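You operate a simulated robot arm through the tools that you are given. There is no shell and no other tool. Be economical: measure what you need, move in short steps, check, and stop when the job is done.

You run a simulated two-armed robot. Do the job below in one go: nothing can be reset, and whatever is moved stays where it is left.

## Task
On the blue table top, fold the green cloth in half and then in half again.

Only the result counts: the job must be done as asked and must still hold three seconds after the hand-in. Knocking over, shifting, dropping, spilling or breaking anything else fails it. Flat cloth is picked up by pressing the open fingertips on it (5 to 10 N) and closing them slowly along it; thin cloth reads only 2 to 8 mm in the jaws.

## Robot
Two 7-joint arms with two-finger parallel grippers on one trunk, on a base that drives. Base frame: it is fixed to the floor where the robot stands at the start and does not move with it; the origin is under the middle of the robot, x ahead of it, y to its left, z up. Units: cm, rad, N and s.
The left shoulder is at the start at [7, 16.3, 109.5], the right one opposite. With the tool pointing down near the work surface each hand reaches from about 38 to 88 cm from the robot's upright axis, wherever it stands, measured 20 degrees to its own side. Places, roughly: blue table top [50, 10, 80]. Payload 3.43 kg a hand.
The tool frame of a hand sits at the grasp point between the pads (the TCP): z along the fingers, y along the line on which they close. The tips reach 3.4 cm beyond it. The gripper opens to 12.8 cm. The fingers are 2.4 cm wide and 1.2 cm thick; the gripper's body (4.8 by 13 cm) begins 9.6 cm behind the TCP.
Orientation is that of the tool frame in the base frame, as [roll, pitch, yaw] about the fixed x, y, z axes, in that order (R = Rz(yaw) Ry(pitch) Rx(roll)). With the fingers straight down and closing along the base's y, the tool's x points along the base's -x, its y along +y and its z along -z.

## Interface
- The arms move only by the tool arm_command. It takes "left_increments", "right_increments" or both (then of equal length, played together; a hand with none holds still); each is a list of rows, each an object (a shift or turn left out is 0, a gripper value left out holds the last) with "travel": the shift along the base's x, y, z in cm, a list of three; "dr": the turn, a rotation vector about the base's x, y, z in rad, a list of three; "claw": the closure in counts, from 0 (fully open) to 255 (shut). In form: [{"travel": [dx, dy, dz], "dr": [wx, wy, wz], "claw": claw}, ...]. A call has 1 to 10 rows; each row shifts and turns the commanded pose from where the row before left it. A row lasts 0.2 s, in which the tool goes at most 5 cm and 0.15 rad; a call with a longer step from one row to the next is refused whole, and so is a gripper value outside its range. Where a pose cannot be reached the arm comes as near as it can. A force on the tool above 40 N (or 10 N above the force at the start of the call, whichever is more), or a blocked arm, ends the call early, and 0.2 s more pass. Each finger travels about 15.3 cm/s and halts on what it meets, pressing with about 32 N; the grip force reading is that of the motor and also rises with nothing between the fingers. The clock runs only during rows and for 0.2 s after the last one: add rows that do not move to give the fingers time. It gives the time, the measured TCP pose, the force on the tool (base axes), the opening and the grip force at its end, in the units of the frame above (readings bear some noise), with the torque about the TCP (base axes, N m) and any sound that the robot's microphone picked up.
- Cameras (640 x 400 px; columns grow to the right, rows downward): "scene" is now at [12.97, 2.7, 131.2]; the picture's right is [0.31, -0.95, -0.00], its down [-0.65, -0.21, -0.73] and it looks along [0.70, 0.23, -0.68] (base axes); focal length 214 px, centre (320, 200). "left" rides on the left gripper at [7.6, 1.1, -16] in its tool frame; the picture's right is [-0.15, 0.99, 0.00], its down [-0.88, -0.13, -0.46] and it looks along [-0.45, -0.07, 0.89] (tool axes); focal length 234 px, centre (320, 200). "right" rides on the right gripper at [7.6, -1.1, -16] in its tool frame; the picture's right is [0.15, 0.99, 0.00], its down [-0.88, 0.13, -0.46] and it looks along [-0.45, 0.07, 0.89] (tool axes); focal length 234 px, centre (320, 200). There is no depth. A picture from a camera that has moved, and an enlarged one, comes with that camera's place and axes in the base frame and with its lens.
- get_image(camera): a new picture of that camera. No time passes.
- lift_body(by): slides the trunk up (or, below 0, down) by that many cm; the arms and the scene camera ride with it, the base frame stays. It gives what a move gives, with no picture.
- roll_base(legs): drives the robot by 1 to 6 legs, each [ahead, left, turn to the left] in cm, cm and rad, along the robot's own axes; the way and the turn of a leg run together, so that a leg with both is an arc; at most 150 cm and 3.142 rad a leg. The arms and the cameras ride along, it lands a little off, and it stops where it bumps. It gives what a move gives.
- aim_head(pan, tilt): turns the head with the scene camera to pan (to the left, within 1.501 rad either way) and tilt (down, from -0.506 to 1.204), counted from straight ahead of the robot. It gives what a move gives.
- inspect(camera, box): a new picture of the part [left, top, right, bottom] of that camera's present view, enlarged. No time passes.
- hand_in(): hands the job in; it is judged then, once.

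Go step by step. Nothing tells you exact positions but the pictures and the camera data: compare them with the known pose of the tool, close in by small moves and look again before you grip or let go. The budget is 120 turns and 92 pictures, counting those below and the enlarged ones. Unless the task says otherwise, let go and move clear before handing in, and close with one line.

The tools are called after "Call:" by a JSON object that holds its "method" and its "body". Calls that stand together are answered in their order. arm_command: Moves the arms, as the interface text tells. Its arguments: {"type":"object","properties":{"left_increments":{"type":"array"},"right_increments":{"type":"array"}},"required":[]} The other tools are called the same way: lift_body (by) slides the trunk up or down; roll_base (legs) drives the base; aim_head (pan, tilt) turns the head that bears the scene camera; get_image (camera) takes a picture; inspect (camera, box) takes an enlarged picture of a part of a camera's view; hand_in () hands the job in.

At the start:

```text
time: 0.0
left_ee_pos: [67.43, 31.93, 104.25]
left_tool_rot: [3.141, 0.001, -3.141]
left_ft_force: [-1.3, 0.0, 0.4]
left_moment: [0.02, -0.04, 0.01]
left_grip_width: 12.82
left_grasp_force: 0.0
right_ee_pos: [69.8, -22.94, 104.28]
right_tool_rot: [-3.141, -0.001, -3.141]
right_ft_force: [-0.2, -0.4, 0.2]
right_moment: [-0.03, 0.0, 0.02]
right_grip_width: 12.78
right_grasp_force: 0.1
trunk travel left (down, up): [-57.5, 36.5]
robot x, y, heading: [-0.07, -0.0, -0.0]
head pan, tilt: [0.312, 0.749]
```

scene: 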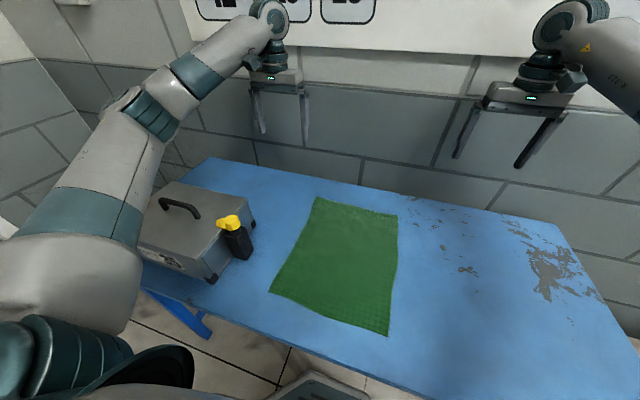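
right: 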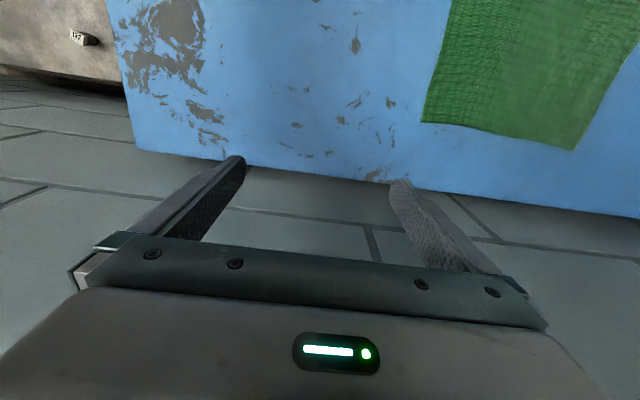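
left: 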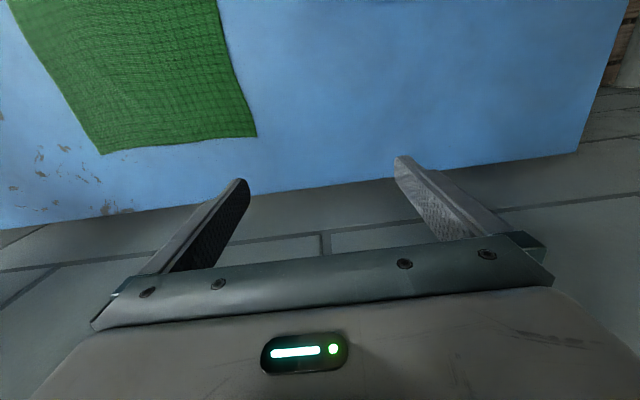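

I see the green cloth lying at about x 31–67, y −6.5–22, with the toolbox and bottle to its left. The near edge is too close to reach, so I'll bring the hands inward and then back the base up and centre it on the cloth.

Call:
{"method": "arm_command", "body": {"left_increments": [{"travel": [0, -3.5, 0]}, {"travel": [0, -3.5, 0]}, {"travel": [0, -3.5, 0]}, {"travel": [0, -3, 0]}, {}], "right_increments": [{"travel": [0, 2, 0]}, {"travel": [0, 2, 0]}, {"travel": [0, 2, 0]}, {"travel": [0, 2, 0]}, {}]}}

Call:
{"method": "roll_base", "body": {"legs": [[-13, 0, 0], [0, 7, 0]]}}

Call:
{"method": "get_image", "body": {"camera": "scene"}}

```text
time: 1.2
left_ee_pos: [67.2, 18.43, 104.4]
left_tool_rot: [-3.141, 0.0, 3.14]
left_ft_force: [0.6, 0.3, 0.5]
left_moment: [0.03, 0.03, -0.02]
left_grip_width: 12.81
left_grasp_force: 0.1
right_ee_pos: [69.69, -14.91, 104.43]
right_tool_rot: [3.14, 0.0, -3.141]
right_ft_force: [0.4, -0.2, 0.6]
right_moment: [0.0, 0.0, -0.01]
right_grip_width: 12.78
right_grasp_force: 0.0
trunk travel left (down, up): [-57.5, 36.5]
robot x, y, heading: [-0.06, -0.02, 0.005]
head pan, tilt: [0.312, 0.749]
```

```text
time: 3.1
left_ee_pos: [54.33, 25.51, 104.48]
left_tool_rot: [-3.142, 0.002, -3.139]
left_ft_force: [-1.1, 1.3, -0.3]
left_moment: [-0.02, -0.02, 0.0]
left_grip_width: 12.81
left_grasp_force: 0.1
right_ee_pos: [56.78, -7.9, 104.5]
right_tool_rot: [3.141, 0.0, -3.139]
right_ft_force: [0.1, -0.4, 0.1]
right_moment: [-0.02, 0.02, -0.01]
right_grip_width: 12.77
right_grasp_force: 0.0
trunk travel left (down, up): [-57.5, 36.5]
robot x, y, heading: [-12.92, 6.59, 0.006]
head pan, tilt: [0.312, 0.749]
```

```text
88 pictures are left
camera scene: at [-0.06, 9.66, 131.21], right [0.31, -0.95, 0.0], down [-0.65, -0.21, -0.73], along [0.7, 0.23, -0.68], focal length 214 px, centre (320, 200)
```

scene: 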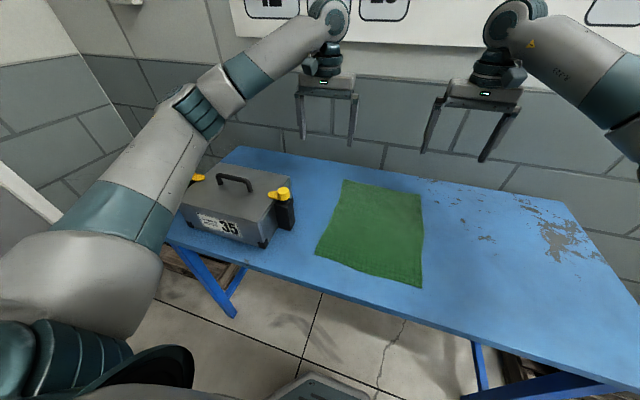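

The base is placed. I'll move both hands over the far corners, partly close the grippers, lower and look.

Call:
{"method": "arm_command", "body": {"left_increments": [{"travel": [3.3, -2.2, 0], "claw": 175}, {"travel": [3.2, -2.2, 0]}, {"travel": [3.2, -2.1, 0]}, {"travel": [0, 0, -4]}, {"travel": [0, 0, -4]}, {"travel": [0, 0, -4]}, {"travel": [0, 0, -4]}, {}], "right_increments": [{"travel": [2.4, 1.3, 0], "claw": 175}, {"travel": [2.4, 1.3, 0]}, {"travel": [2.4, 1.3, 0]}, {"travel": [0, 0, -4]}, {"travel": [0, 0, -4]}, {"travel": [0, 0, -4]}, {"travel": [0, 0, -4]}, {}]}}

Call:
{"method": "get_image", "body": {"camera": "scene"}}

Call:
{"method": "get_image", "body": {"camera": "left"}}

Call:
{"method": "get_image", "body": {"camera": "right"}}

```text
time: 4.9
left_ee_pos: [64.08, 19.02, 89.09]
left_tool_rot: [-3.141, 0.004, -3.138]
left_ft_force: [0.2, -0.6, -0.4]
left_moment: [0.02, -0.01, 0.03]
left_grip_width: 4.02
left_grasp_force: 0.1
right_ee_pos: [64.02, -3.69, 88.71]
right_tool_rot: [-3.141, 0.002, -3.14]
right_ft_force: [0.2, -0.7, -1.2]
right_moment: [-0.03, 0.0, 0.03]
right_grip_width: 4.01
right_grasp_force: 0.0
trunk travel left (down, up): [-57.5, 36.5]
robot x, y, heading: [-13.14, 6.6, 0.001]
head pan, tilt: [0.312, 0.749]
```

```text
87 pictures are left
camera scene: at [-0.32, 9.61, 131.32], right [0.31, -0.95, 0.0], down [-0.65, -0.21, -0.73], along [0.7, 0.23, -0.68], focal length 214 px, centre (320, 200)
```

scene: 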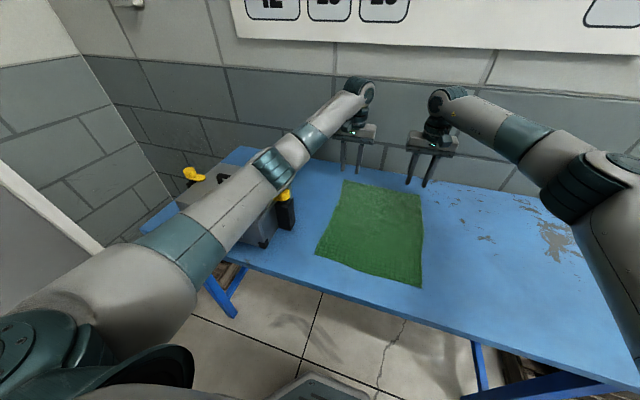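

```text
86 pictures are left
camera left: at [56.4, 20.14, 105.11], right [0.14, 0.99, 0.0], down [0.88, -0.13, 0.46], along [0.46, -0.07, -0.89], focal length 234 px, centre (320, 200)
```

left: 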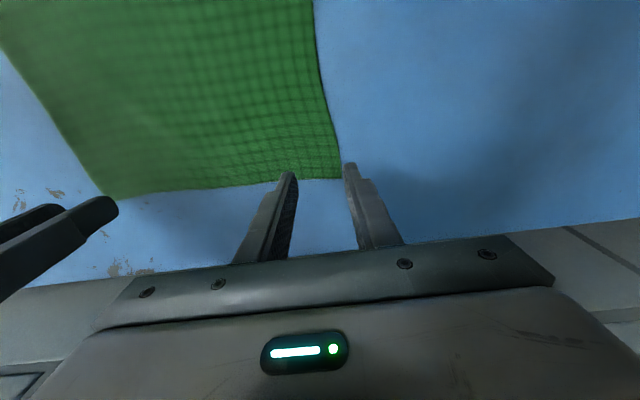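

```text
85 pictures are left
camera right: at [56.36, -4.72, 104.68], right [-0.15, 0.99, 0.0], down [0.88, 0.13, 0.46], along [0.45, 0.07, -0.89], focal length 234 px, centre (320, 200)
```

right: 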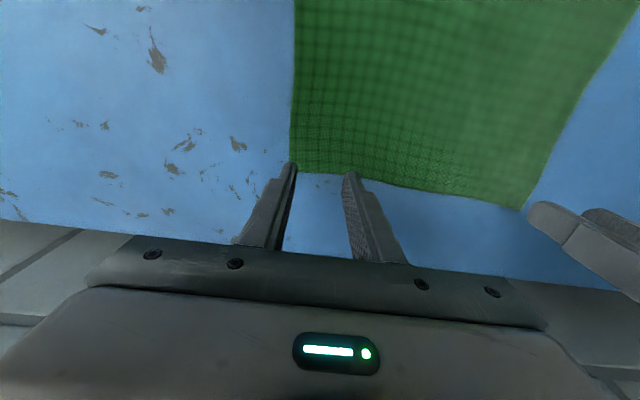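

The far corners are at about (66.8, 21.5) and (65.7, −6.5). I'll shift slightly inside each corner and go down toward contact.

Call:
{"method": "arm_command", "body": {"left_increments": [{"travel": [0.6, -0.7, -2.0], "claw": 183}, {"travel": [0, 0, -2.2]}, {"travel": [0, 0, -0.6]}, {"travel": [0, 0, -0.3]}, {}], "right_increments": [{"travel": [-0.1, 0.4, -2.0], "claw": 183}, {"travel": [0, 0, -1.8]}, {"travel": [0, 0, -0.6]}, {"travel": [0, 0, -0.3]}, {}]}}

```text
time: 6.3
left_ee_pos: [63.8, 17.02, 86.12]
left_tool_rot: [3.137, 0.037, 3.137]
left_ft_force: [-0.4, 0.0, 0.8]
left_moment: [0.03, -0.01, 0.03]
left_grip_width: 3.61
left_grasp_force: 0.1
right_ee_pos: [62.72, -4.14, 84.73]
right_tool_rot: [3.135, 0.016, -3.138]
right_ft_force: [-0.1, 0.0, -0.3]
right_moment: [-0.01, 0.0, -0.03]
right_grip_width: 3.6
right_grasp_force: 0.0
trunk travel left (down, up): [-57.5, 36.5]
robot x, y, heading: [-13.07, 6.58, 0.003]
head pan, tilt: [0.312, 0.749]
stopped in row 5 (left hand): the arm was blocked; the commanded pose is now the measured one
```

The left arm is at its reach limit. I'll raise both hands and drive 6 cm ahead.

Call:
{"method": "arm_command", "body": {"left_increments": [{"travel": [-1, 0, 3]}, {"travel": [-1, 0, 2]}, {}], "right_increments": [{"travel": [-1, 0, 3]}, {"travel": [-1, 0, 3]}, {}]}}

Call:
{"method": "roll_base", "body": {"legs": [[6.5, 0, 0]]}}

```text
time: 7.1
left_ee_pos: [63.27, 19.12, 89.61]
left_tool_rot: [-3.14, 0.018, -3.135]
left_ft_force: [-0.4, -0.4, -0.2]
left_moment: [0.05, 0.03, 0.0]
left_grip_width: 3.62
left_grasp_force: 0.1
right_ee_pos: [62.32, -2.87, 89.78]
right_tool_rot: [-3.139, -0.002, -3.139]
right_ft_force: [-0.9, 0.6, 0.3]
right_moment: [-0.1, 0.03, -0.02]
right_grip_width: 3.62
right_grasp_force: 0.1
trunk travel left (down, up): [-57.5, 36.5]
robot x, y, heading: [-12.88, 7.01, 0.001]
head pan, tilt: [0.312, 0.749]
```

```text
time: 8.1
left_ee_pos: [69.7, 18.29, 89.31]
left_tool_rot: [-3.138, 0.012, 3.138]
left_ft_force: [-0.6, -0.3, -0.1]
left_moment: [-0.01, 0.05, 0.0]
left_grip_width: 3.62
left_grasp_force: 0.1
right_ee_pos: [68.72, -3.48, 89.71]
right_tool_rot: [-3.138, 0.001, 3.141]
right_ft_force: [0.1, -0.7, -0.5]
right_moment: [-0.04, 0.0, -0.03]
right_grip_width: 3.61
right_grasp_force: 0.1
trunk travel left (down, up): [-57.5, 36.5]
robot x, y, heading: [-6.28, 7.01, -0.003]
head pan, tilt: [0.312, 0.749]
```

Now back over the corner pinch points and down toward contact.

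Call:
{"method": "arm_command", "body": {"left_increments": [{"travel": [-2.5, 0, 0]}, {"travel": [-2.4, 0, 0]}, {"travel": [0, 0, -2.2]}, {"travel": [0, 0, -2.2]}, {"travel": [0, 0, -0.7]}, {}], "right_increments": [{"travel": [-2.5, 0.2, 0]}, {"travel": [-2.3, 0, 0]}, {"travel": [0, 0, -2.4]}, {"travel": [0, 0, -2.4]}, {"travel": [0, 0, -0.7]}, {}]}}

Call:
{"method": "get_image", "body": {"camera": "left"}}

Call:
{"method": "get_image", "body": {"camera": "right"}}

```text
time: 9.7
left_ee_pos: [65.24, 17.94, 88.21]
left_tool_rot: [3.133, 0.075, -3.136]
left_ft_force: [-0.7, -0.1, 0.1]
left_moment: [0.02, 0.02, 0.02]
left_grip_width: 3.61
left_grasp_force: 0.1
right_ee_pos: [63.37, -3.73, 84.62]
right_tool_rot: [3.137, 0.01, 3.141]
right_ft_force: [0.5, 0.4, -0.9]
right_moment: [0.02, -0.01, -0.02]
right_grip_width: 3.62
right_grasp_force: 0.0
trunk travel left (down, up): [-57.5, 36.5]
robot x, y, heading: [-6.36, 6.93, 0.0]
head pan, tilt: [0.312, 0.749]
stopped in row 6 (left hand): the arm was blocked; the commanded pose is now the measured one
```

```text
84 pictures are left
camera left: at [56.61, 18.98, 103.6], right [0.14, 0.99, 0.02], down [0.84, -0.13, 0.52], along [0.52, -0.06, -0.85], focal length 234 px, centre (320, 200)
```

left: 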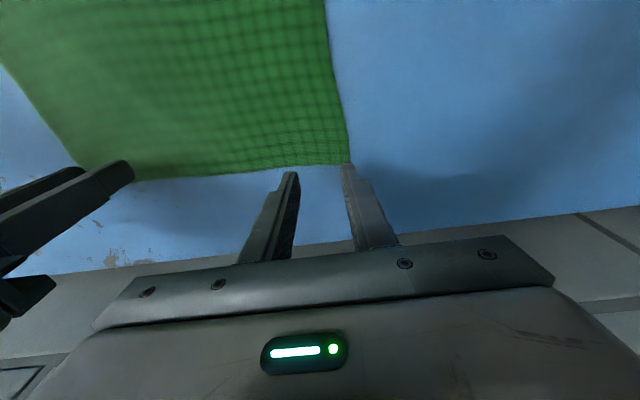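

```text
83 pictures are left
camera right: at [55.62, -4.91, 100.47], right [-0.15, 0.99, 0.0], down [0.88, 0.13, 0.46], along [0.46, 0.07, -0.89], focal length 234 px, centre (320, 200)
```

right: 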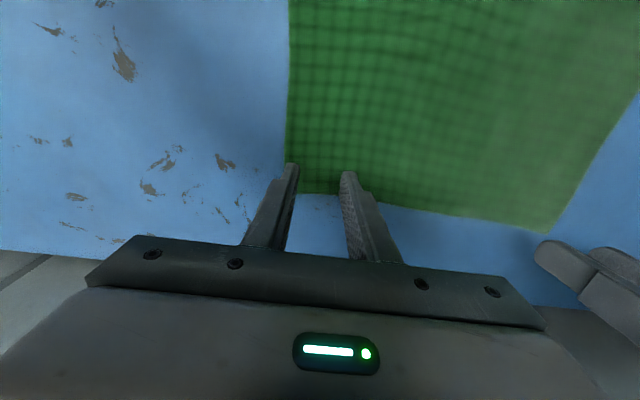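

The left arm is blocked without reaching the table; I suspect its elbow against the toolbox. I'll look.

Call:
{"method": "get_image", "body": {"camera": "scene"}}

```text
82 pictures are left
camera scene: at [5.6, 8.96, 131.15], right [0.31, -0.95, 0.0], down [-0.64, -0.21, -0.74], along [0.7, 0.23, -0.67], focal length 214 px, centre (320, 200)
```

scene: 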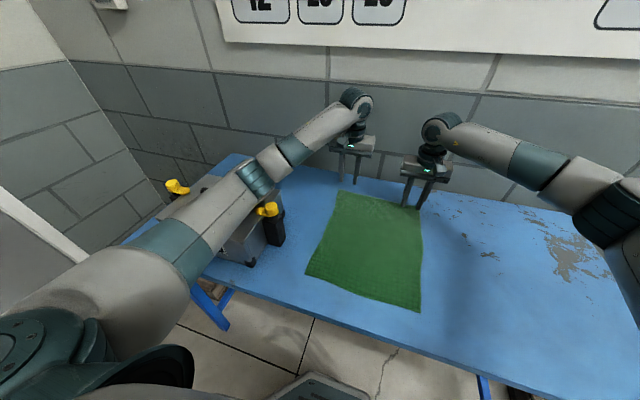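

The left arm's forearm is resting near the toolbox. I'll raise the trunk 18 cm (lifting everything clear) and shift the base right, so the elbow stays well above it.

Call:
{"method": "lift_body", "body": {"by": 18}}

Call:
{"method": "roll_base", "body": {"legs": [[0, -9, 0]]}}

Call:
{"method": "get_image", "body": {"camera": "scene"}}

```text
time: 11.7
left_ee_pos: [65.69, 18.36, 104.73]
left_tool_rot: [3.141, 0.054, -3.137]
left_ft_force: [0.1, 0.7, -0.2]
left_moment: [0.01, 0.02, 0.01]
left_grip_width: 3.6
left_grasp_force: 0.0
right_ee_pos: [63.91, -3.34, 102.23]
right_tool_rot: [3.141, -0.002, -3.142]
right_ft_force: [0.8, -1.1, 0.4]
right_moment: [0.0, 0.02, 0.01]
right_grip_width: 3.62
right_grasp_force: 0.0
trunk travel left (down, up): [-75.5, 18.5]
robot x, y, heading: [-6.24, 7.04, -0.004]
head pan, tilt: [0.312, 0.749]
```

```text
time: 12.8
left_ee_pos: [65.61, 9.62, 104.72]
left_tool_rot: [3.141, 0.053, -3.137]
left_ft_force: [-0.3, 0.4, -0.2]
left_moment: [-0.03, 0.03, 0.0]
left_grip_width: 3.65
left_grasp_force: 0.0
right_ee_pos: [64.04, -12.29, 102.27]
right_tool_rot: [3.141, -0.001, -3.14]
right_ft_force: [-0.1, 0.2, -0.3]
right_moment: [-0.01, -0.04, -0.01]
right_grip_width: 3.63
right_grasp_force: 0.2
trunk travel left (down, up): [-75.5, 18.5]
robot x, y, heading: [-6.42, -2.4, 0.0]
head pan, tilt: [0.312, 0.749]
```

```text
81 pictures are left
camera scene: at [6.62, 0.82, 149.2], right [0.31, -0.95, 0.0], down [-0.65, -0.21, -0.73], along [0.7, 0.23, -0.68], focal length 214 px, centre (320, 200)
```

scene: 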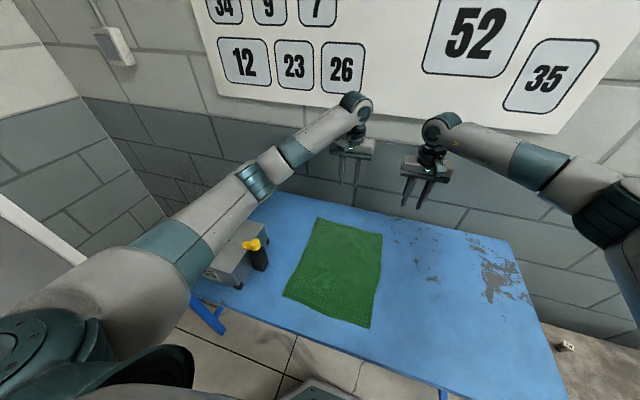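

Everything is still standing and clear. I'll level the left tool and bring both hands over the corners again.

Call:
{"method": "arm_command", "body": {"left_increments": [{"travel": [-0.8, 4.3, 0], "dr": [0, 0.053, 0]}, {"travel": [0, 4.3, 0]}, {"travel": [0, 0, -4]}, {"travel": [0, 0, -4]}, {"travel": [0, 0, -4]}, {"travel": [0, 0, -3]}, {"travel": [0, 0, -2]}, {}], "right_increments": [{"travel": [-0.1, 4.5, 0]}, {"travel": [0, 4.5, 0]}, {"travel": [0, 0, -4]}, {"travel": [0, 0, -4]}, {"travel": [0, 0, -3]}, {"travel": [0, 0, -2]}, {"travel": [0, 0, -1.5]}, {}]}}

Call:
{"method": "get_image", "body": {"camera": "scene"}}

```text
time: 14.6
left_ee_pos: [64.86, 18.07, 87.88]
left_tool_rot: [3.14, 0.0, -3.138]
left_ft_force: [-0.5, -0.6, 0.1]
left_moment: [0.02, -0.02, 0.0]
left_grip_width: 3.63
left_grasp_force: 0.2
right_ee_pos: [63.9, -3.23, 87.72]
right_tool_rot: [3.141, 0.0, 3.142]
right_ft_force: [0.2, -0.2, -1.1]
right_moment: [0.02, 0.0, -0.01]
right_grip_width: 3.6
right_grasp_force: 0.0
trunk travel left (down, up): [-75.5, 18.5]
robot x, y, heading: [-6.06, -1.93, 0.0]
head pan, tilt: [0.312, 0.749]
```

```text
80 pictures are left
camera scene: at [6.59, 0.72, 149.21], right [0.31, -0.95, 0.0], down [-0.65, -0.21, -0.73], along [0.7, 0.23, -0.68], focal length 214 px, centre (320, 200)
```

scene: 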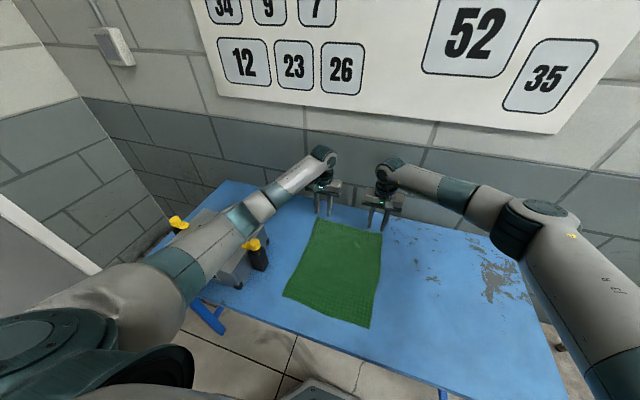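

Both hands track well now. I'll descend to just above contact.

Call:
{"method": "arm_command", "body": {"left_increments": [{"travel": [0, 0, -2]}, {"travel": [0, 0, -1.6]}, {}], "right_increments": [{"travel": [0, 0, -2]}, {"travel": [0, 0, -1.5]}, {}]}}

Call:
{"method": "get_image", "body": {"camera": "left"}}

Call:
{"method": "get_image", "body": {"camera": "right"}}

```text
time: 15.4
left_ee_pos: [64.99, 18.27, 84.28]
left_tool_rot: [-3.141, 0.001, -3.138]
left_ft_force: [-0.5, -0.5, 0.6]
left_moment: [-0.03, 0.0, -0.02]
left_grip_width: 3.62
left_grasp_force: 0.1
right_ee_pos: [63.82, -3.22, 84.22]
right_tool_rot: [-3.141, 0.001, -3.142]
right_ft_force: [-0.1, 0.3, 0.3]
right_moment: [-0.03, 0.03, 0.02]
right_grip_width: 3.6
right_grasp_force: 0.0
trunk travel left (down, up): [-75.5, 18.5]
robot x, y, heading: [-6.1, -1.47, 0.002]
head pan, tilt: [0.312, 0.749]
```

```text
79 pictures are left
camera left: at [57.37, 19.22, 100.31], right [0.14, 0.99, 0.0], down [0.88, -0.13, 0.46], along [0.45, -0.06, -0.89], focal length 234 px, centre (320, 200)
```

left: 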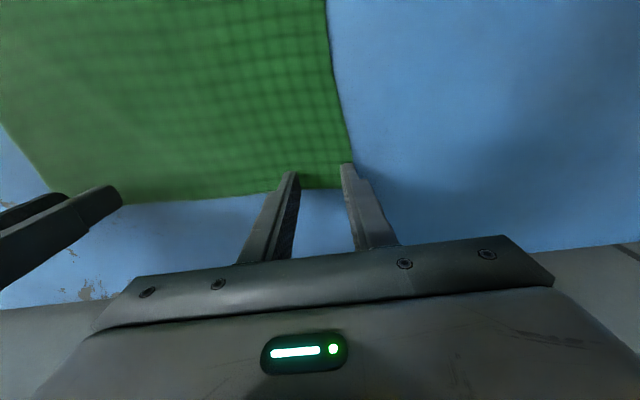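

```text
78 pictures are left
camera right: at [56.26, -4.22, 100.19], right [-0.15, 0.99, 0.0], down [0.88, 0.13, 0.46], along [0.45, 0.07, -0.89], focal length 234 px, centre (320, 200)
```

right: 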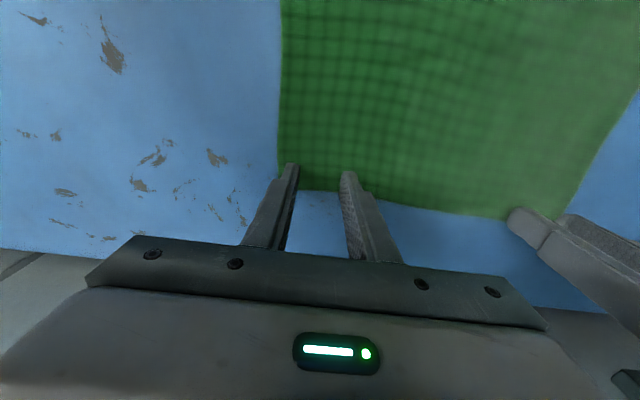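

Left outer finger would straddle the cloth's side edge; I'll nudge both a bit inward and press down gently.

Call:
{"method": "arm_command", "body": {"left_increments": [{"travel": [-0.2, -1.1, 0]}, {"travel": [0, 0, -0.5]}, {"travel": [0, 0, -0.3]}, {}], "right_increments": [{"travel": [-0.3, 0.5, 0]}, {"travel": [0, 0, -0.5]}, {"travel": [0, 0, -0.3]}, {}]}}

```text
time: 16.4
left_ee_pos: [64.56, 16.87, 83.46]
left_tool_rot: [-3.141, 0.004, -3.139]
left_ft_force: [1.2, -0.8, 5.9]
left_moment: [-0.02, -0.08, -0.02]
left_grip_width: 3.6
left_grasp_force: 0.0
right_ee_pos: [63.58, -2.71, 83.53]
right_tool_rot: [-3.141, 0.0, -3.141]
right_ft_force: [0.5, 0.7, 6.8]
right_moment: [-0.04, -0.08, 0.01]
right_grip_width: 3.62
right_grasp_force: 0.1
trunk travel left (down, up): [-75.5, 18.5]
robot x, y, heading: [-6.16, -1.96, 0.003]
head pan, tilt: [0.312, 0.749]
```

Both press at about 6–7 N. Now I close slowly along the cloth.

Call:
{"method": "arm_command", "body": {"left_increments": [{"claw": 192}, {"claw": 200}, {"claw": 208}, {"claw": 216}, {"claw": 224}, {"claw": 232}, {"claw": 240}, {"claw": 248}, {"claw": 255}, {}], "right_increments": [{"claw": 192}, {"claw": 200}, {"claw": 208}, {"claw": 216}, {"claw": 224}, {"claw": 232}, {"claw": 240}, {"claw": 248}, {"claw": 255}, {}]}}

Call:
{"method": "get_image", "body": {"camera": "left"}}

Call:
{"method": "get_image", "body": {"camera": "right"}}

```text
time: 18.6
left_ee_pos: [64.47, 16.82, 83.59]
left_tool_rot: [3.141, 0.002, -3.139]
left_ft_force: [-0.6, -1.8, 7.9]
left_moment: [-0.06, -0.06, -0.01]
left_grip_width: 0.21
left_grasp_force: 31.5
right_ee_pos: [63.58, -2.73, 83.57]
right_tool_rot: [3.141, 0.003, -3.141]
right_ft_force: [1.0, 1.6, 12.0]
right_moment: [0.04, -0.06, 0.02]
right_grip_width: 0.24
right_grasp_force: 31.8
trunk travel left (down, up): [-75.5, 18.5]
robot x, y, heading: [-6.3, -2.23, 0.001]
head pan, tilt: [0.312, 0.749]
```

```text
77 pictures are left
camera left: at [56.95, 17.95, 99.57], right [0.14, 0.99, 0.0], down [0.88, -0.13, 0.46], along [0.45, -0.06, -0.89], focal length 234 px, centre (320, 200)
```

left: 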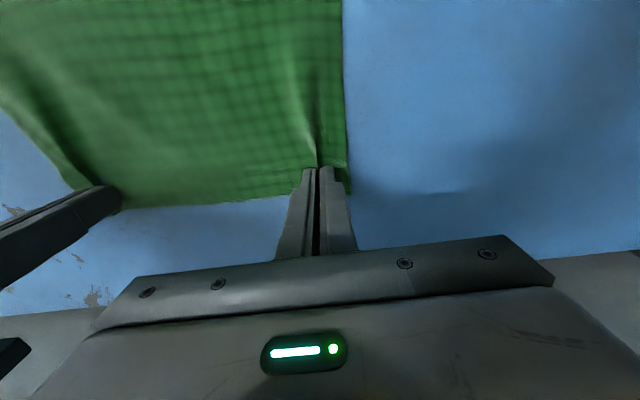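

```text
76 pictures are left
camera right: at [55.83, -3.8, 99.5], right [-0.15, 0.99, 0.0], down [0.88, 0.13, 0.46], along [0.45, 0.07, -0.89], focal length 234 px, centre (320, 200)
```

right: 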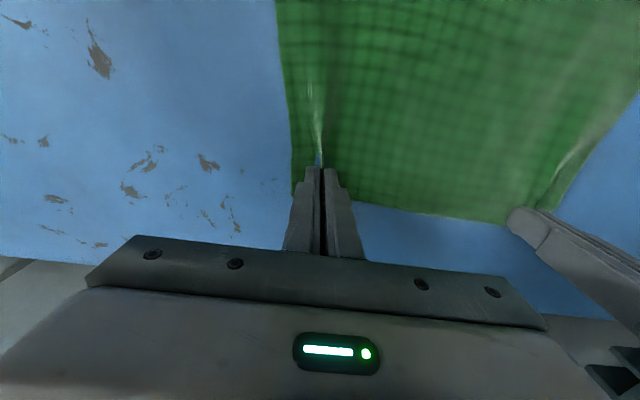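

Both hands hold cloth (2 mm). I'll lift along an arc to the middle of the fold and check.

Call:
{"method": "arm_command", "body": {"left_increments": [{"travel": [-0.24, 0, 2.52]}, {"travel": [-0.7, 0.1, 2.44]}, {"travel": [-1.15, 0.1, 2.29]}, {"travel": [-1.56, 0.1, 2.07]}, {"travel": [-1.92, 0.1, 1.79]}, {"travel": [-2.23, 0.1, 1.45]}, {"travel": [-2.46, 0.1, 1.07]}, {"travel": [-2.63, 0.1, 0.65]}, {"travel": [-2.71, 0.1, 0.22]}, {}], "right_increments": [{"travel": [-0.24, 0, 2.52]}, {"travel": [-0.7, 0, 2.44]}, {"travel": [-1.15, 0, 2.29]}, {"travel": [-1.56, 0, 2.07]}, {"travel": [-1.92, 0, 1.79]}, {"travel": [-2.23, 0, 1.45]}, {"travel": [-2.46, 0, 1.07]}, {"travel": [-2.63, 0, 0.65]}, {"travel": [-2.71, 0, 0.22]}, {}]}}

Call:
{"method": "get_image", "body": {"camera": "scene"}}

```text
time: 20.8
left_ee_pos: [49.08, 17.73, 97.92]
left_tool_rot: [-3.141, 0.001, -3.138]
left_ft_force: [0.2, -13.8, 1.3]
left_moment: [-0.53, 0.02, 0.06]
left_grip_width: 0.24
left_grasp_force: 32.2
right_ee_pos: [47.89, -2.61, 98.0]
right_tool_rot: [3.138, 0.001, -3.141]
right_ft_force: [0.3, 14.1, -0.2]
right_moment: [0.49, -0.01, 0.1]
right_grip_width: 0.2
right_grasp_force: 32.3
trunk travel left (down, up): [-75.5, 18.5]
robot x, y, heading: [-6.6, -2.0, 0.003]
head pan, tilt: [0.312, 0.749]
```

```text
75 pictures are left
camera scene: at [6.71, 0.73, 149.19], right [0.31, -0.95, 0.0], down [-0.65, -0.21, -0.73], along [0.7, 0.23, -0.68], focal length 214 px, centre (320, 200)
```

scene: 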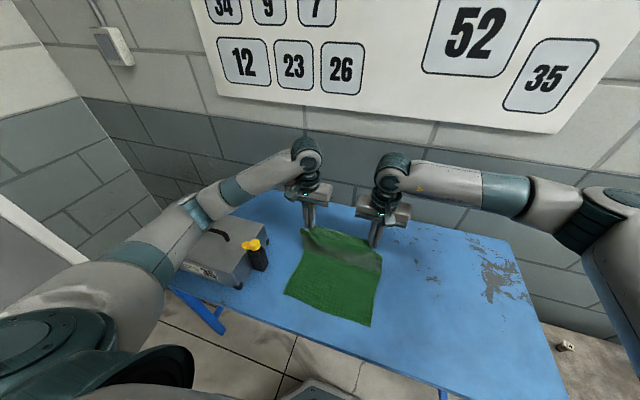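

The hands hold the edge slightly too taut (14 N), so I'll ease them together while finishing the arc down toward the near edge.

Call:
{"method": "arm_command", "body": {"left_increments": [{"travel": [-1.5, -0.5, -0.1]}, {"travel": [-2.0, 0, -0.3]}, {"travel": [-2.3, 0, -0.8]}, {"travel": [-2.4, 0, -1.2]}, {"travel": [-2.2, 0, -1.6]}, {"travel": [-1.9, 0, -1.9]}, {"travel": [-1.5, 0, -2.0]}, {"travel": [-1.0, 0, -2.0]}, {}], "right_increments": [{"travel": [-1.5, 0.4, -0.1]}, {"travel": [-2.0, 0, -0.3]}, {"travel": [-2.3, 0, -0.8]}, {"travel": [-2.4, 0, -1.2]}, {"travel": [-2.2, 0, -1.6]}, {"travel": [-1.9, 0, -1.9]}, {"travel": [-1.5, 0, -2.0]}, {"travel": [-1.0, 0, -2.0]}, {}]}}

Call:
{"method": "get_image", "body": {"camera": "scene"}}

Call:
{"method": "get_image", "body": {"camera": "left"}}

Call:
{"method": "get_image", "body": {"camera": "right"}}

```text
time: 22.8
left_ee_pos: [34.51, 17.2, 87.86]
left_tool_rot: [3.14, 0.001, -3.137]
left_ft_force: [-0.7, -0.5, -0.9]
left_moment: [-0.01, -0.03, 0.0]
left_grip_width: 0.21
left_grasp_force: 32.0
right_ee_pos: [33.22, -2.15, 88.19]
right_tool_rot: [3.14, 0.0, 3.141]
right_ft_force: [0.3, 0.7, 0.4]
right_moment: [0.01, -0.02, -0.04]
right_grip_width: 0.21
right_grasp_force: 32.1
trunk travel left (down, up): [-75.5, 18.5]
robot x, y, heading: [-6.5, -1.69, 0.005]
head pan, tilt: [0.312, 0.749]
```

```text
74 pictures are left
camera scene: at [6.62, 0.74, 149.2], right [0.31, -0.95, 0.0], down [-0.65, -0.21, -0.73], along [0.7, 0.23, -0.68], focal length 214 px, centre (320, 200)
```

scene: 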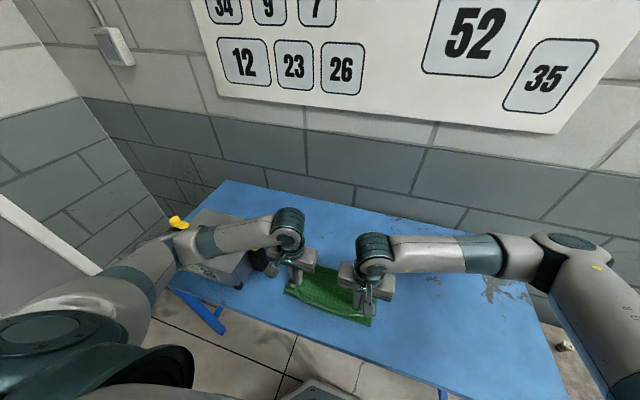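

```text
73 pictures are left
camera left: at [26.95, 18.21, 103.93], right [0.14, 0.99, 0.0], down [0.88, -0.13, 0.46], along [0.45, -0.06, -0.89], focal length 234 px, centre (320, 200)
```

left: 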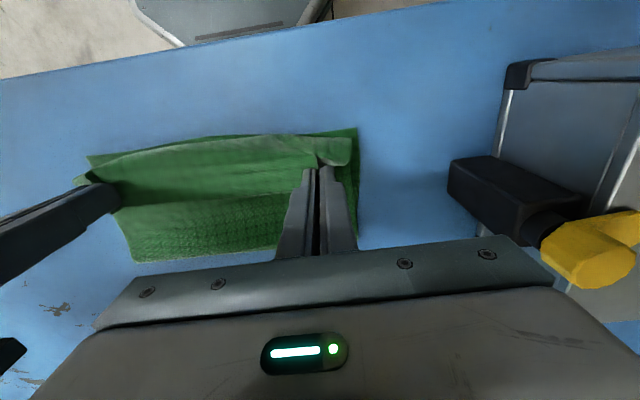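

```text
72 pictures are left
camera right: at [25.52, -3.23, 104.1], right [-0.15, 0.99, 0.0], down [0.88, 0.13, 0.46], along [0.45, 0.07, -0.89], focal length 234 px, centre (320, 200)
```

right: 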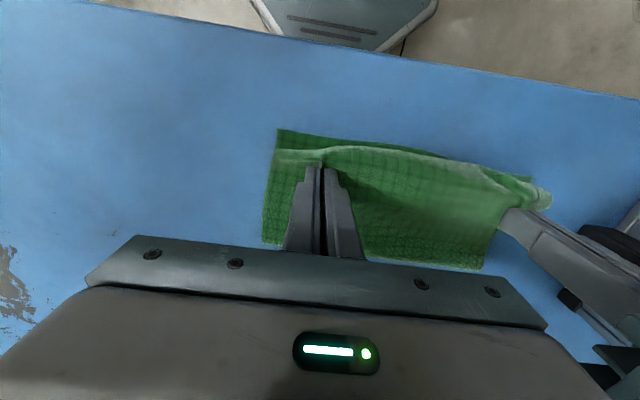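

The fold is lining up: near corners at (31.6, 21.4) and (30.4, −6.5). I'll lower onto the near edge with a little more pull back and a small spread.

Call:
{"method": "arm_command", "body": {"left_increments": [{"travel": [-0.6, 0.1, -1.8]}, {"travel": [-0.5, 0.1, -1.5]}, {"travel": [0, 0, -0.5]}, {}], "right_increments": [{"travel": [-0.5, -0.2, -2.0]}, {"travel": [-0.3, -0.2, -1.6]}, {"travel": [0, 0, -0.5]}, {}]}}

Call:
{"method": "get_image", "body": {"camera": "left"}}

Call:
{"method": "get_image", "body": {"camera": "right"}}

```text
time: 23.8
left_ee_pos: [33.18, 17.31, 84.21]
left_tool_rot: [-3.141, 0.001, -3.138]
left_ft_force: [0.2, -7.8, 3.1]
left_moment: [-0.25, 0.0, 0.05]
left_grip_width: 0.21
left_grasp_force: 32.4
right_ee_pos: [32.25, -2.76, 83.92]
right_tool_rot: [3.139, 0.0, -3.14]
right_ft_force: [-0.2, 7.0, 0.4]
right_moment: [0.24, -0.03, 0.04]
right_grip_width: 0.19
right_grasp_force: 32.0
trunk travel left (down, up): [-75.5, 18.5]
robot x, y, heading: [-6.31, -2.03, 0.002]
head pan, tilt: [0.312, 0.749]
```

```text
71 pictures are left
camera left: at [25.66, 18.43, 100.28], right [0.14, 0.99, 0.0], down [0.88, -0.13, 0.46], along [0.45, -0.07, -0.89], focal length 234 px, centre (320, 200)
```

left: 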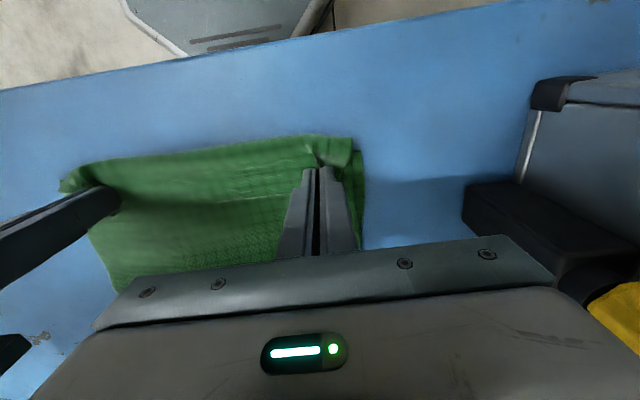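

```text
70 pictures are left
camera right: at [24.69, -3.77, 99.94], right [-0.15, 0.99, 0.0], down [0.88, 0.13, 0.46], along [0.45, 0.07, -0.89], focal length 234 px, centre (320, 200)
```

right: 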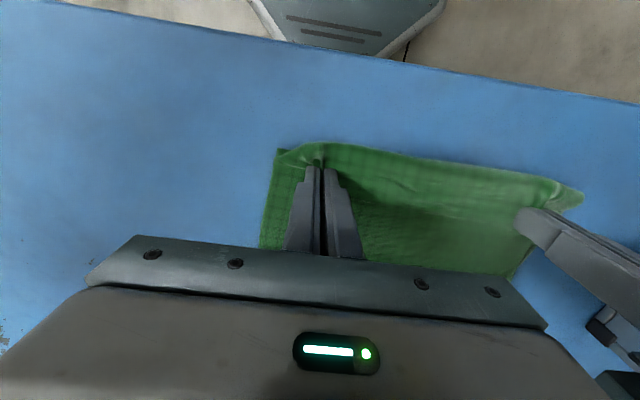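

Edges align well. I'll relax the tension and open slowly to spread the pinched folds, then lift clear.

Call:
{"method": "arm_command", "body": {"left_increments": [{"travel": [0, -0.2, -0.4]}, {"claw": 245}, {"claw": 235}, {"claw": 225}, {"claw": 210}, {"claw": 195}, {"travel": [0, 0, 1.5]}, {"travel": [0, 0, 3]}, {"travel": [0, 0, 4]}, {}], "right_increments": [{"travel": [0, 0.2, -0.2]}, {"claw": 245}, {"claw": 235}, {"claw": 225}, {"claw": 210}, {"claw": 195}, {"travel": [0, 0, 1.5]}, {"travel": [0, 0, 3]}, {"travel": [0, 0, 4]}, {}]}}

Call:
{"method": "get_image", "body": {"camera": "left"}}

Call:
{"method": "get_image", "body": {"camera": "right"}}

```text
time: 26.0
left_ee_pos: [33.33, 17.3, 92.19]
left_tool_rot: [3.139, 0.001, -3.139]
left_ft_force: [0.5, -0.2, -0.7]
left_moment: [-0.01, 0.01, -0.03]
left_grip_width: 2.99
left_grasp_force: 0.0
right_ee_pos: [32.47, -2.56, 92.24]
right_tool_rot: [-3.141, 0.0, 3.14]
right_ft_force: [-0.1, -0.6, -0.3]
right_moment: [0.02, 0.02, 0.0]
right_grip_width: 3.01
right_grasp_force: 0.0
trunk travel left (down, up): [-75.5, 18.5]
robot x, y, heading: [-6.06, -2.19, 0.002]
head pan, tilt: [0.312, 0.749]
```

```text
69 pictures are left
camera left: at [25.82, 18.36, 108.22], right [0.14, 0.99, 0.0], down [0.88, -0.13, 0.46], along [0.45, -0.06, -0.89], focal length 234 px, centre (320, 200)
```

left: 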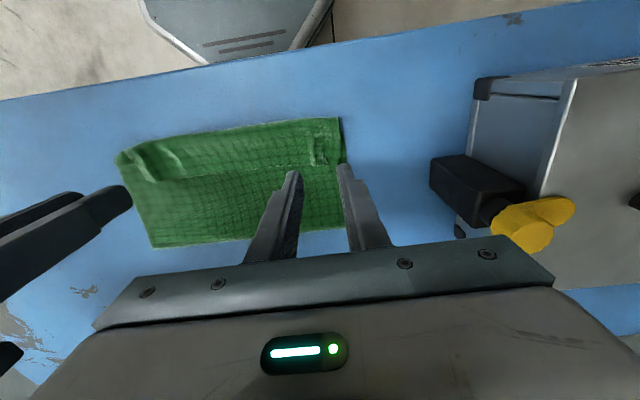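

```text
68 pictures are left
camera right: at [24.74, -3.59, 108.29], right [-0.15, 0.99, 0.0], down [0.88, 0.13, 0.46], along [0.45, 0.07, -0.89], focal length 234 px, centre (320, 200)
```

right: 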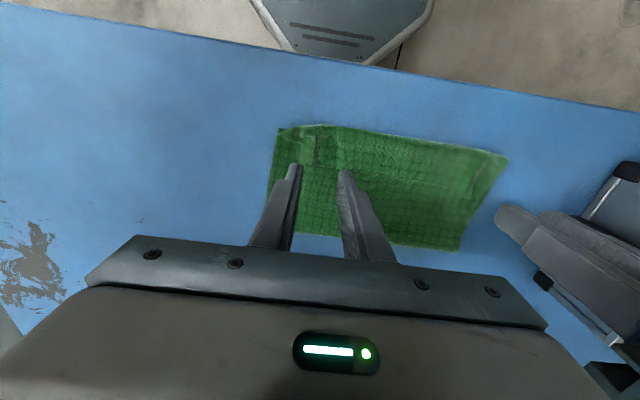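

The first fold is neat. I'll move the left hand toward the far-left corner of the folded cloth (tilting it slightly away so both hands fit) and look again.

Call:
{"method": "arm_command", "body": {"left_increments": [{"travel": [3, 0, 2]}, {"travel": [4, 0, 2], "dr": [0, 0.08, 0]}, {"travel": [4, 0, 0], "dr": [0, 0.07, 0]}, {"travel": [2, 0, 0]}, {}], "right_increments": [{"travel": [0, -4, 3]}, {"travel": [0, -4, 3]}, {"travel": [0, -4, 0]}, {"travel": [0, -4, 0]}, {}]}}

Call:
{"method": "get_image", "body": {"camera": "scene"}}

Call:
{"method": "get_image", "body": {"camera": "left"}}

Call:
{"method": "get_image", "body": {"camera": "right"}}

```text
time: 27.2
left_ee_pos: [46.19, 17.35, 96.6]
left_tool_rot: [3.141, -0.149, -3.139]
left_ft_force: [1.0, 0.4, -0.2]
left_moment: [-0.04, -0.03, 0.01]
left_grip_width: 3.0
left_grasp_force: 0.1
right_ee_pos: [32.42, -18.38, 98.22]
right_tool_rot: [-3.138, -0.002, -3.138]
right_ft_force: [0.4, 0.3, 0.0]
right_moment: [-0.04, 0.01, 0.0]
right_grip_width: 3.03
right_grasp_force: 0.0
trunk travel left (down, up): [-75.5, 18.5]
robot x, y, heading: [-6.52, -1.91, 0.001]
head pan, tilt: [0.312, 0.749]
```

```text
67 pictures are left
camera scene: at [6.64, 0.94, 149.2], right [0.31, -0.95, 0.0], down [-0.65, -0.21, -0.73], along [0.7, 0.22, -0.68], focal length 214 px, centre (320, 200)
```

scene: 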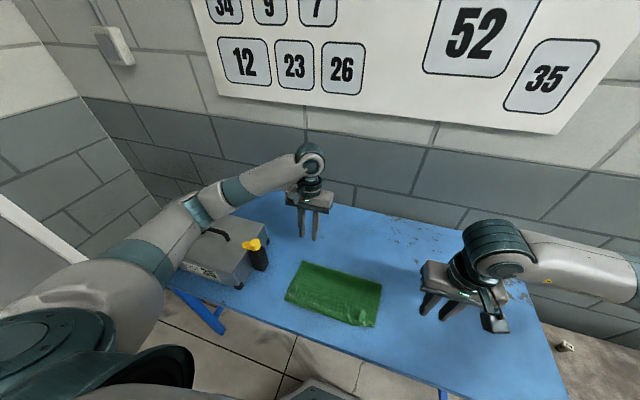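

```text
66 pictures are left
camera left: at [41.16, 18.4, 113.49], right [0.14, 0.99, -0.02], down [0.94, -0.13, 0.32], along [0.31, -0.07, -0.95], focal length 234 px, centre (320, 200)
```

left: 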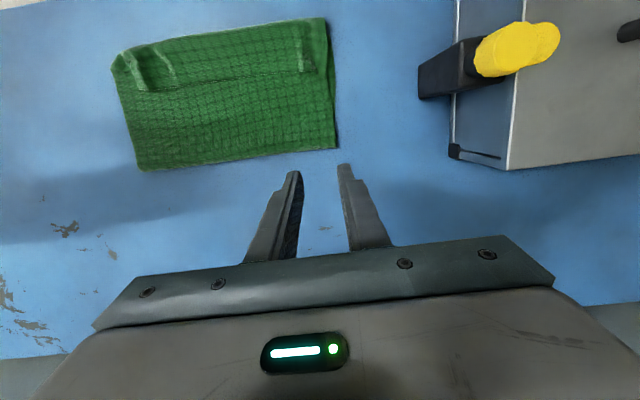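

```text
65 pictures are left
camera right: at [24.81, -19.45, 114.3], right [-0.15, 0.99, 0.0], down [0.88, 0.13, 0.46], along [0.45, 0.07, -0.89], focal length 234 px, centre (320, 200)
```

right: 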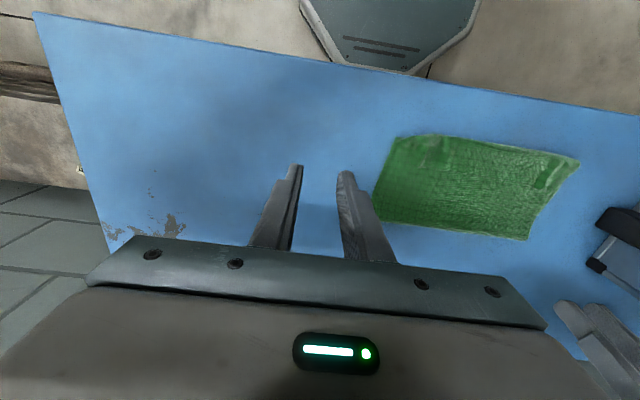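

The folded cloth looks about 15 cm deep rather than 18, so I'll inspect it closely before the second fold.

Call:
{"method": "inspect", "body": {"camera": "left", "box": [90, 0, 370, 190]}}

Call:
{"method": "inspect", "body": {"camera": "scene", "box": [270, 240, 400, 340]}}

```text
2.11 times, centred on (230, 95) of left
camera zoom: at [41.16, 18.4, 113.49], right [0.14, 0.99, -0.02], down [0.94, -0.13, 0.32], along [0.31, -0.07, -0.95], focal length 493 px, centre (510, 421)
```

zoom: 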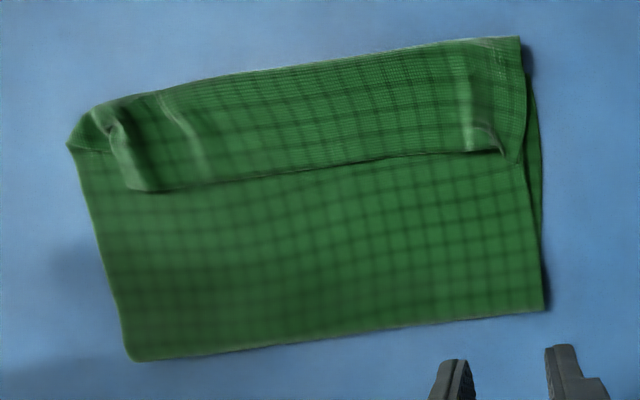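

```text
4.00 times, centred on (335, 290) of scene
camera zoom: at [6.64, 0.94, 149.2], right [0.31, -0.95, 0.0], down [-0.65, -0.21, -0.73], along [0.7, 0.22, -0.68], focal length 858 px, centre (260, -160)
```

zoom: 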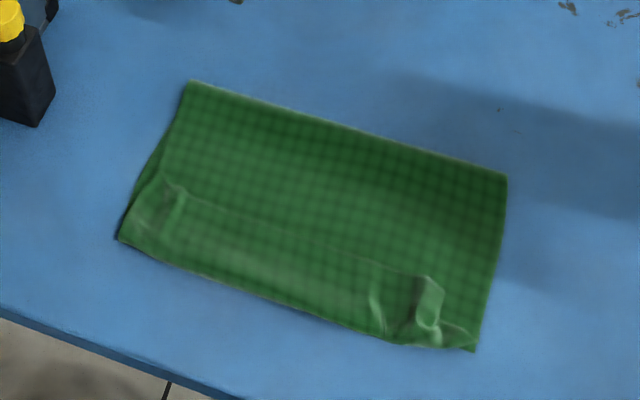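

I see the problem: the gripped strip lies reversed as a ~5 cm flap on the near edge. I'll regrip that flap at its free edge with both hands, lift, and re-lay the half properly.

Call:
{"method": "arm_command", "body": {"left_increments": [{"travel": [-4, -0.4, 0], "dr": [0, -0.075, 0], "claw": 200}, {"travel": [-4, -0.5, 0], "dr": [0, -0.074, 0]}, {"travel": [-4.2, -0.4, 0]}, {"travel": [0, 0, -4]}, {"travel": [0, 0, -4]}, {}], "right_increments": [{"travel": [0.6, 4, 0], "claw": 200}, {"travel": [0, 4, 0]}, {"travel": [0, 4, 0]}, {"travel": [0, 3.9, -4]}, {"travel": [0, 0, -4]}, {"travel": [0, 0, -1.5]}]}}

Call:
{"method": "get_image", "body": {"camera": "left"}}

Call:
{"method": "get_image", "body": {"camera": "right"}}

```text
refused: row 4 steps farther than a row can; nothing moved
```

```text
62 pictures are left
camera left: at [41.16, 18.4, 113.49], right [0.14, 0.99, -0.02], down [0.94, -0.13, 0.32], along [0.31, -0.07, -0.95], focal length 234 px, centre (320, 200)
```

left: 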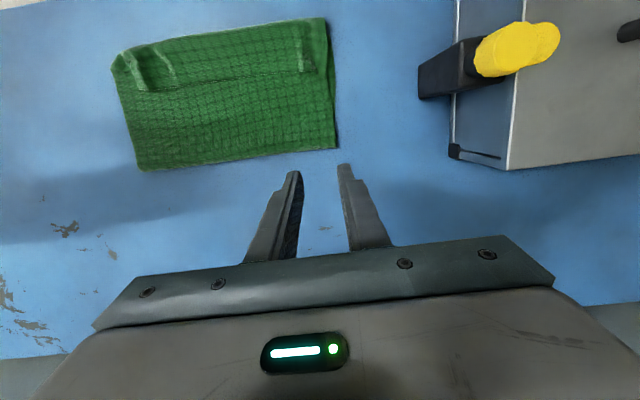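

```text
61 pictures are left
camera right: at [24.81, -19.45, 114.3], right [-0.15, 0.99, 0.0], down [0.88, 0.13, 0.46], along [0.45, 0.07, -0.89], focal length 234 px, centre (320, 200)
```

right: 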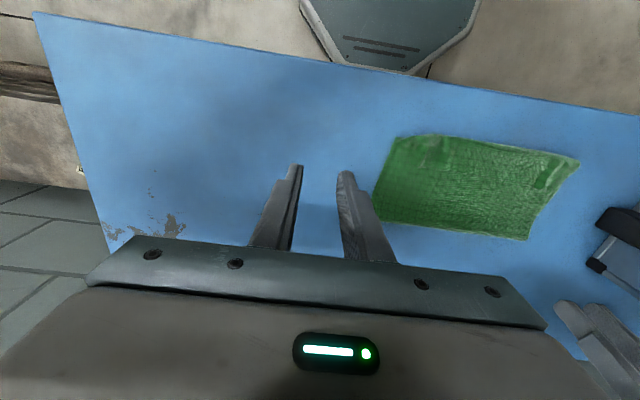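

One row was too long, so nothing moved; I'll resend it with shorter rows.

Call:
{"method": "arm_command", "body": {"left_increments": [{"travel": [-4, -0.4, 0], "dr": [0, -0.075, 0], "claw": 200}, {"travel": [-4, -0.5, 0], "dr": [0, -0.074, 0]}, {"travel": [-4.2, -0.4, 0]}, {}, {"travel": [0, 0, -4]}, {"travel": [0, 0, -4]}, {}], "right_increments": [{"travel": [0.6, 4, 0], "claw": 200}, {"travel": [0, 4, 0]}, {"travel": [0, 4, 0]}, {"travel": [0, 3.9, -1]}, {"travel": [0, 0, -4]}, {"travel": [0, 0, -4]}, {}]}}

Call:
{"method": "get_image", "body": {"camera": "left"}}

Call:
{"method": "get_image", "body": {"camera": "right"}}

```text
time: 28.8
left_ee_pos: [33.81, 16.14, 88.32]
left_tool_rot: [3.141, -0.001, -3.136]
left_ft_force: [0.4, -0.2, 0.2]
left_moment: [-0.03, -0.01, 0.01]
left_grip_width: 2.78
left_grasp_force: 0.1
right_ee_pos: [33.05, -2.68, 89.12]
right_tool_rot: [3.141, 0.0, 3.141]
right_ft_force: [-0.7, 0.1, -0.5]
right_moment: [-0.02, -0.01, -0.01]
right_grip_width: 2.76
right_grasp_force: 0.1
trunk travel left (down, up): [-75.5, 18.5]
robot x, y, heading: [-6.28, -1.75, -0.004]
head pan, tilt: [0.312, 0.749]
```

```text
60 pictures are left
camera left: at [26.34, 17.17, 104.35], right [0.14, 0.99, 0.0], down [0.88, -0.13, 0.46], along [0.45, -0.06, -0.89], focal length 234 px, centre (320, 200)
```

left: 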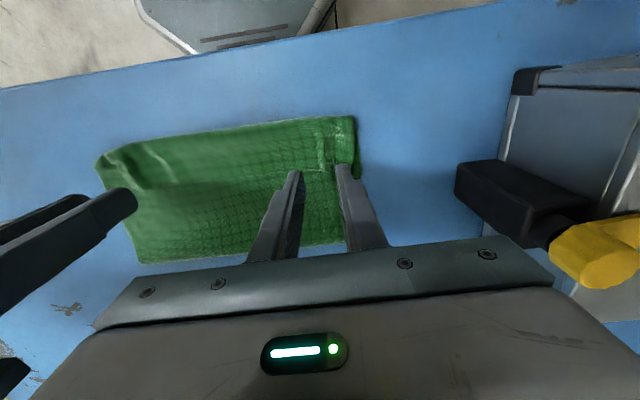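

```text
59 pictures are left
camera right: at [25.35, -3.72, 105.11], right [-0.15, 0.99, 0.0], down [0.88, 0.13, 0.46], along [0.45, 0.07, -0.89], focal length 234 px, centre (320, 200)
```

right: 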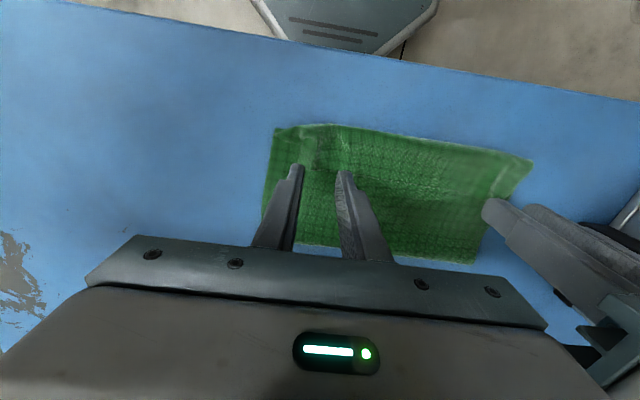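

Call:
{"method": "inspect", "body": {"camera": "left", "box": [240, 90, 400, 200]}}

Call:
{"method": "inspect", "body": {"camera": "right", "box": [240, 100, 400, 210]}}

```text
3.64 times, centred on (320, 145) of left
camera zoom: at [26.34, 17.17, 104.35], right [0.14, 0.99, 0.0], down [0.88, -0.13, 0.46], along [0.45, -0.06, -0.89], focal length 852 px, centre (320, 400)
```

zoom: 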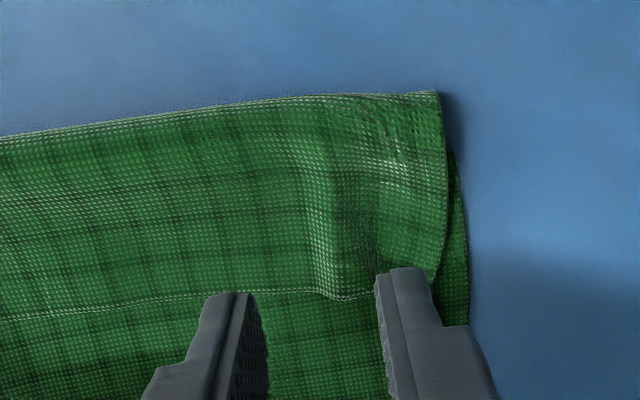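

```text
3.64 times, centred on (320, 155) of right
camera zoom: at [25.35, -3.72, 105.11], right [-0.15, 0.99, 0.0], down [0.88, 0.13, 0.46], along [0.45, 0.07, -0.89], focal length 852 px, centre (320, 364)
```

zoom: 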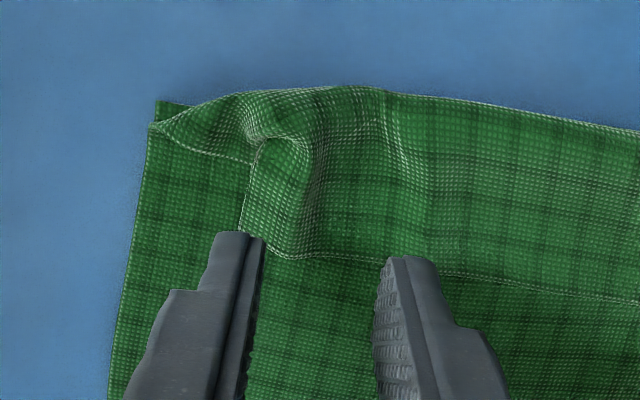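

The flap's free edge is at x≈35 (left) and ≈34.4 (right), with the fingertips nearly flush with it. I'll adjust right inward and lower to contact.

Call:
{"method": "arm_command", "body": {"left_increments": [{"travel": [0.1, 0, -2]}, {"travel": [0, 0, -1.6]}, {"travel": [0, 0, -0.4]}, {"travel": [0, 0, -0.3]}, {}], "right_increments": [{"travel": [0.2, 1.0, -2.5]}, {"travel": [0, 0, -1.9]}, {"travel": [0, 0, -0.4]}, {"travel": [0, 0, -0.3]}, {}]}}

```text
time: 30.0
left_ee_pos: [34.0, 15.96, 84.09]
left_tool_rot: [3.141, -0.001, -3.138]
left_ft_force: [0.0, -0.5, -0.7]
left_moment: [0.01, 0.04, 0.01]
left_grip_width: 2.78
left_grasp_force: 0.1
right_ee_pos: [33.12, -1.74, 84.11]
right_tool_rot: [-3.141, -0.001, -3.141]
right_ft_force: [-0.2, 0.4, -0.5]
right_moment: [-0.03, 0.02, -0.02]
right_grip_width: 2.75
right_grasp_force: 0.1
trunk travel left (down, up): [-75.5, 18.5]
robot x, y, heading: [-6.32, -1.73, 0.005]
head pan, tilt: [0.312, 0.749]
```

Call:
{"method": "arm_command", "body": {"left_increments": [{"travel": [0, 0, -0.3]}, {"travel": [0, 0, -0.15]}, {}], "right_increments": [{"travel": [0, 0, -0.3]}, {"travel": [0, 0, -0.15]}, {}]}}

```text
time: 30.8
left_ee_pos: [33.98, 15.98, 83.7]
left_tool_rot: [-3.14, 0.003, -3.14]
left_ft_force: [-0.8, 1.2, 10.6]
left_moment: [0.25, -0.07, 0.02]
left_grip_width: 2.82
left_grasp_force: 0.4
right_ee_pos: [33.08, -1.63, 83.74]
right_tool_rot: [-3.141, 0.001, -3.141]
right_ft_force: [-0.8, -1.6, 6.6]
right_moment: [-0.17, 0.07, -0.01]
right_grip_width: 2.79
right_grasp_force: 0.2
trunk travel left (down, up): [-75.5, 18.5]
robot x, y, heading: [-6.2, -2.01, -0.001]
head pan, tilt: [0.312, 0.749]
```

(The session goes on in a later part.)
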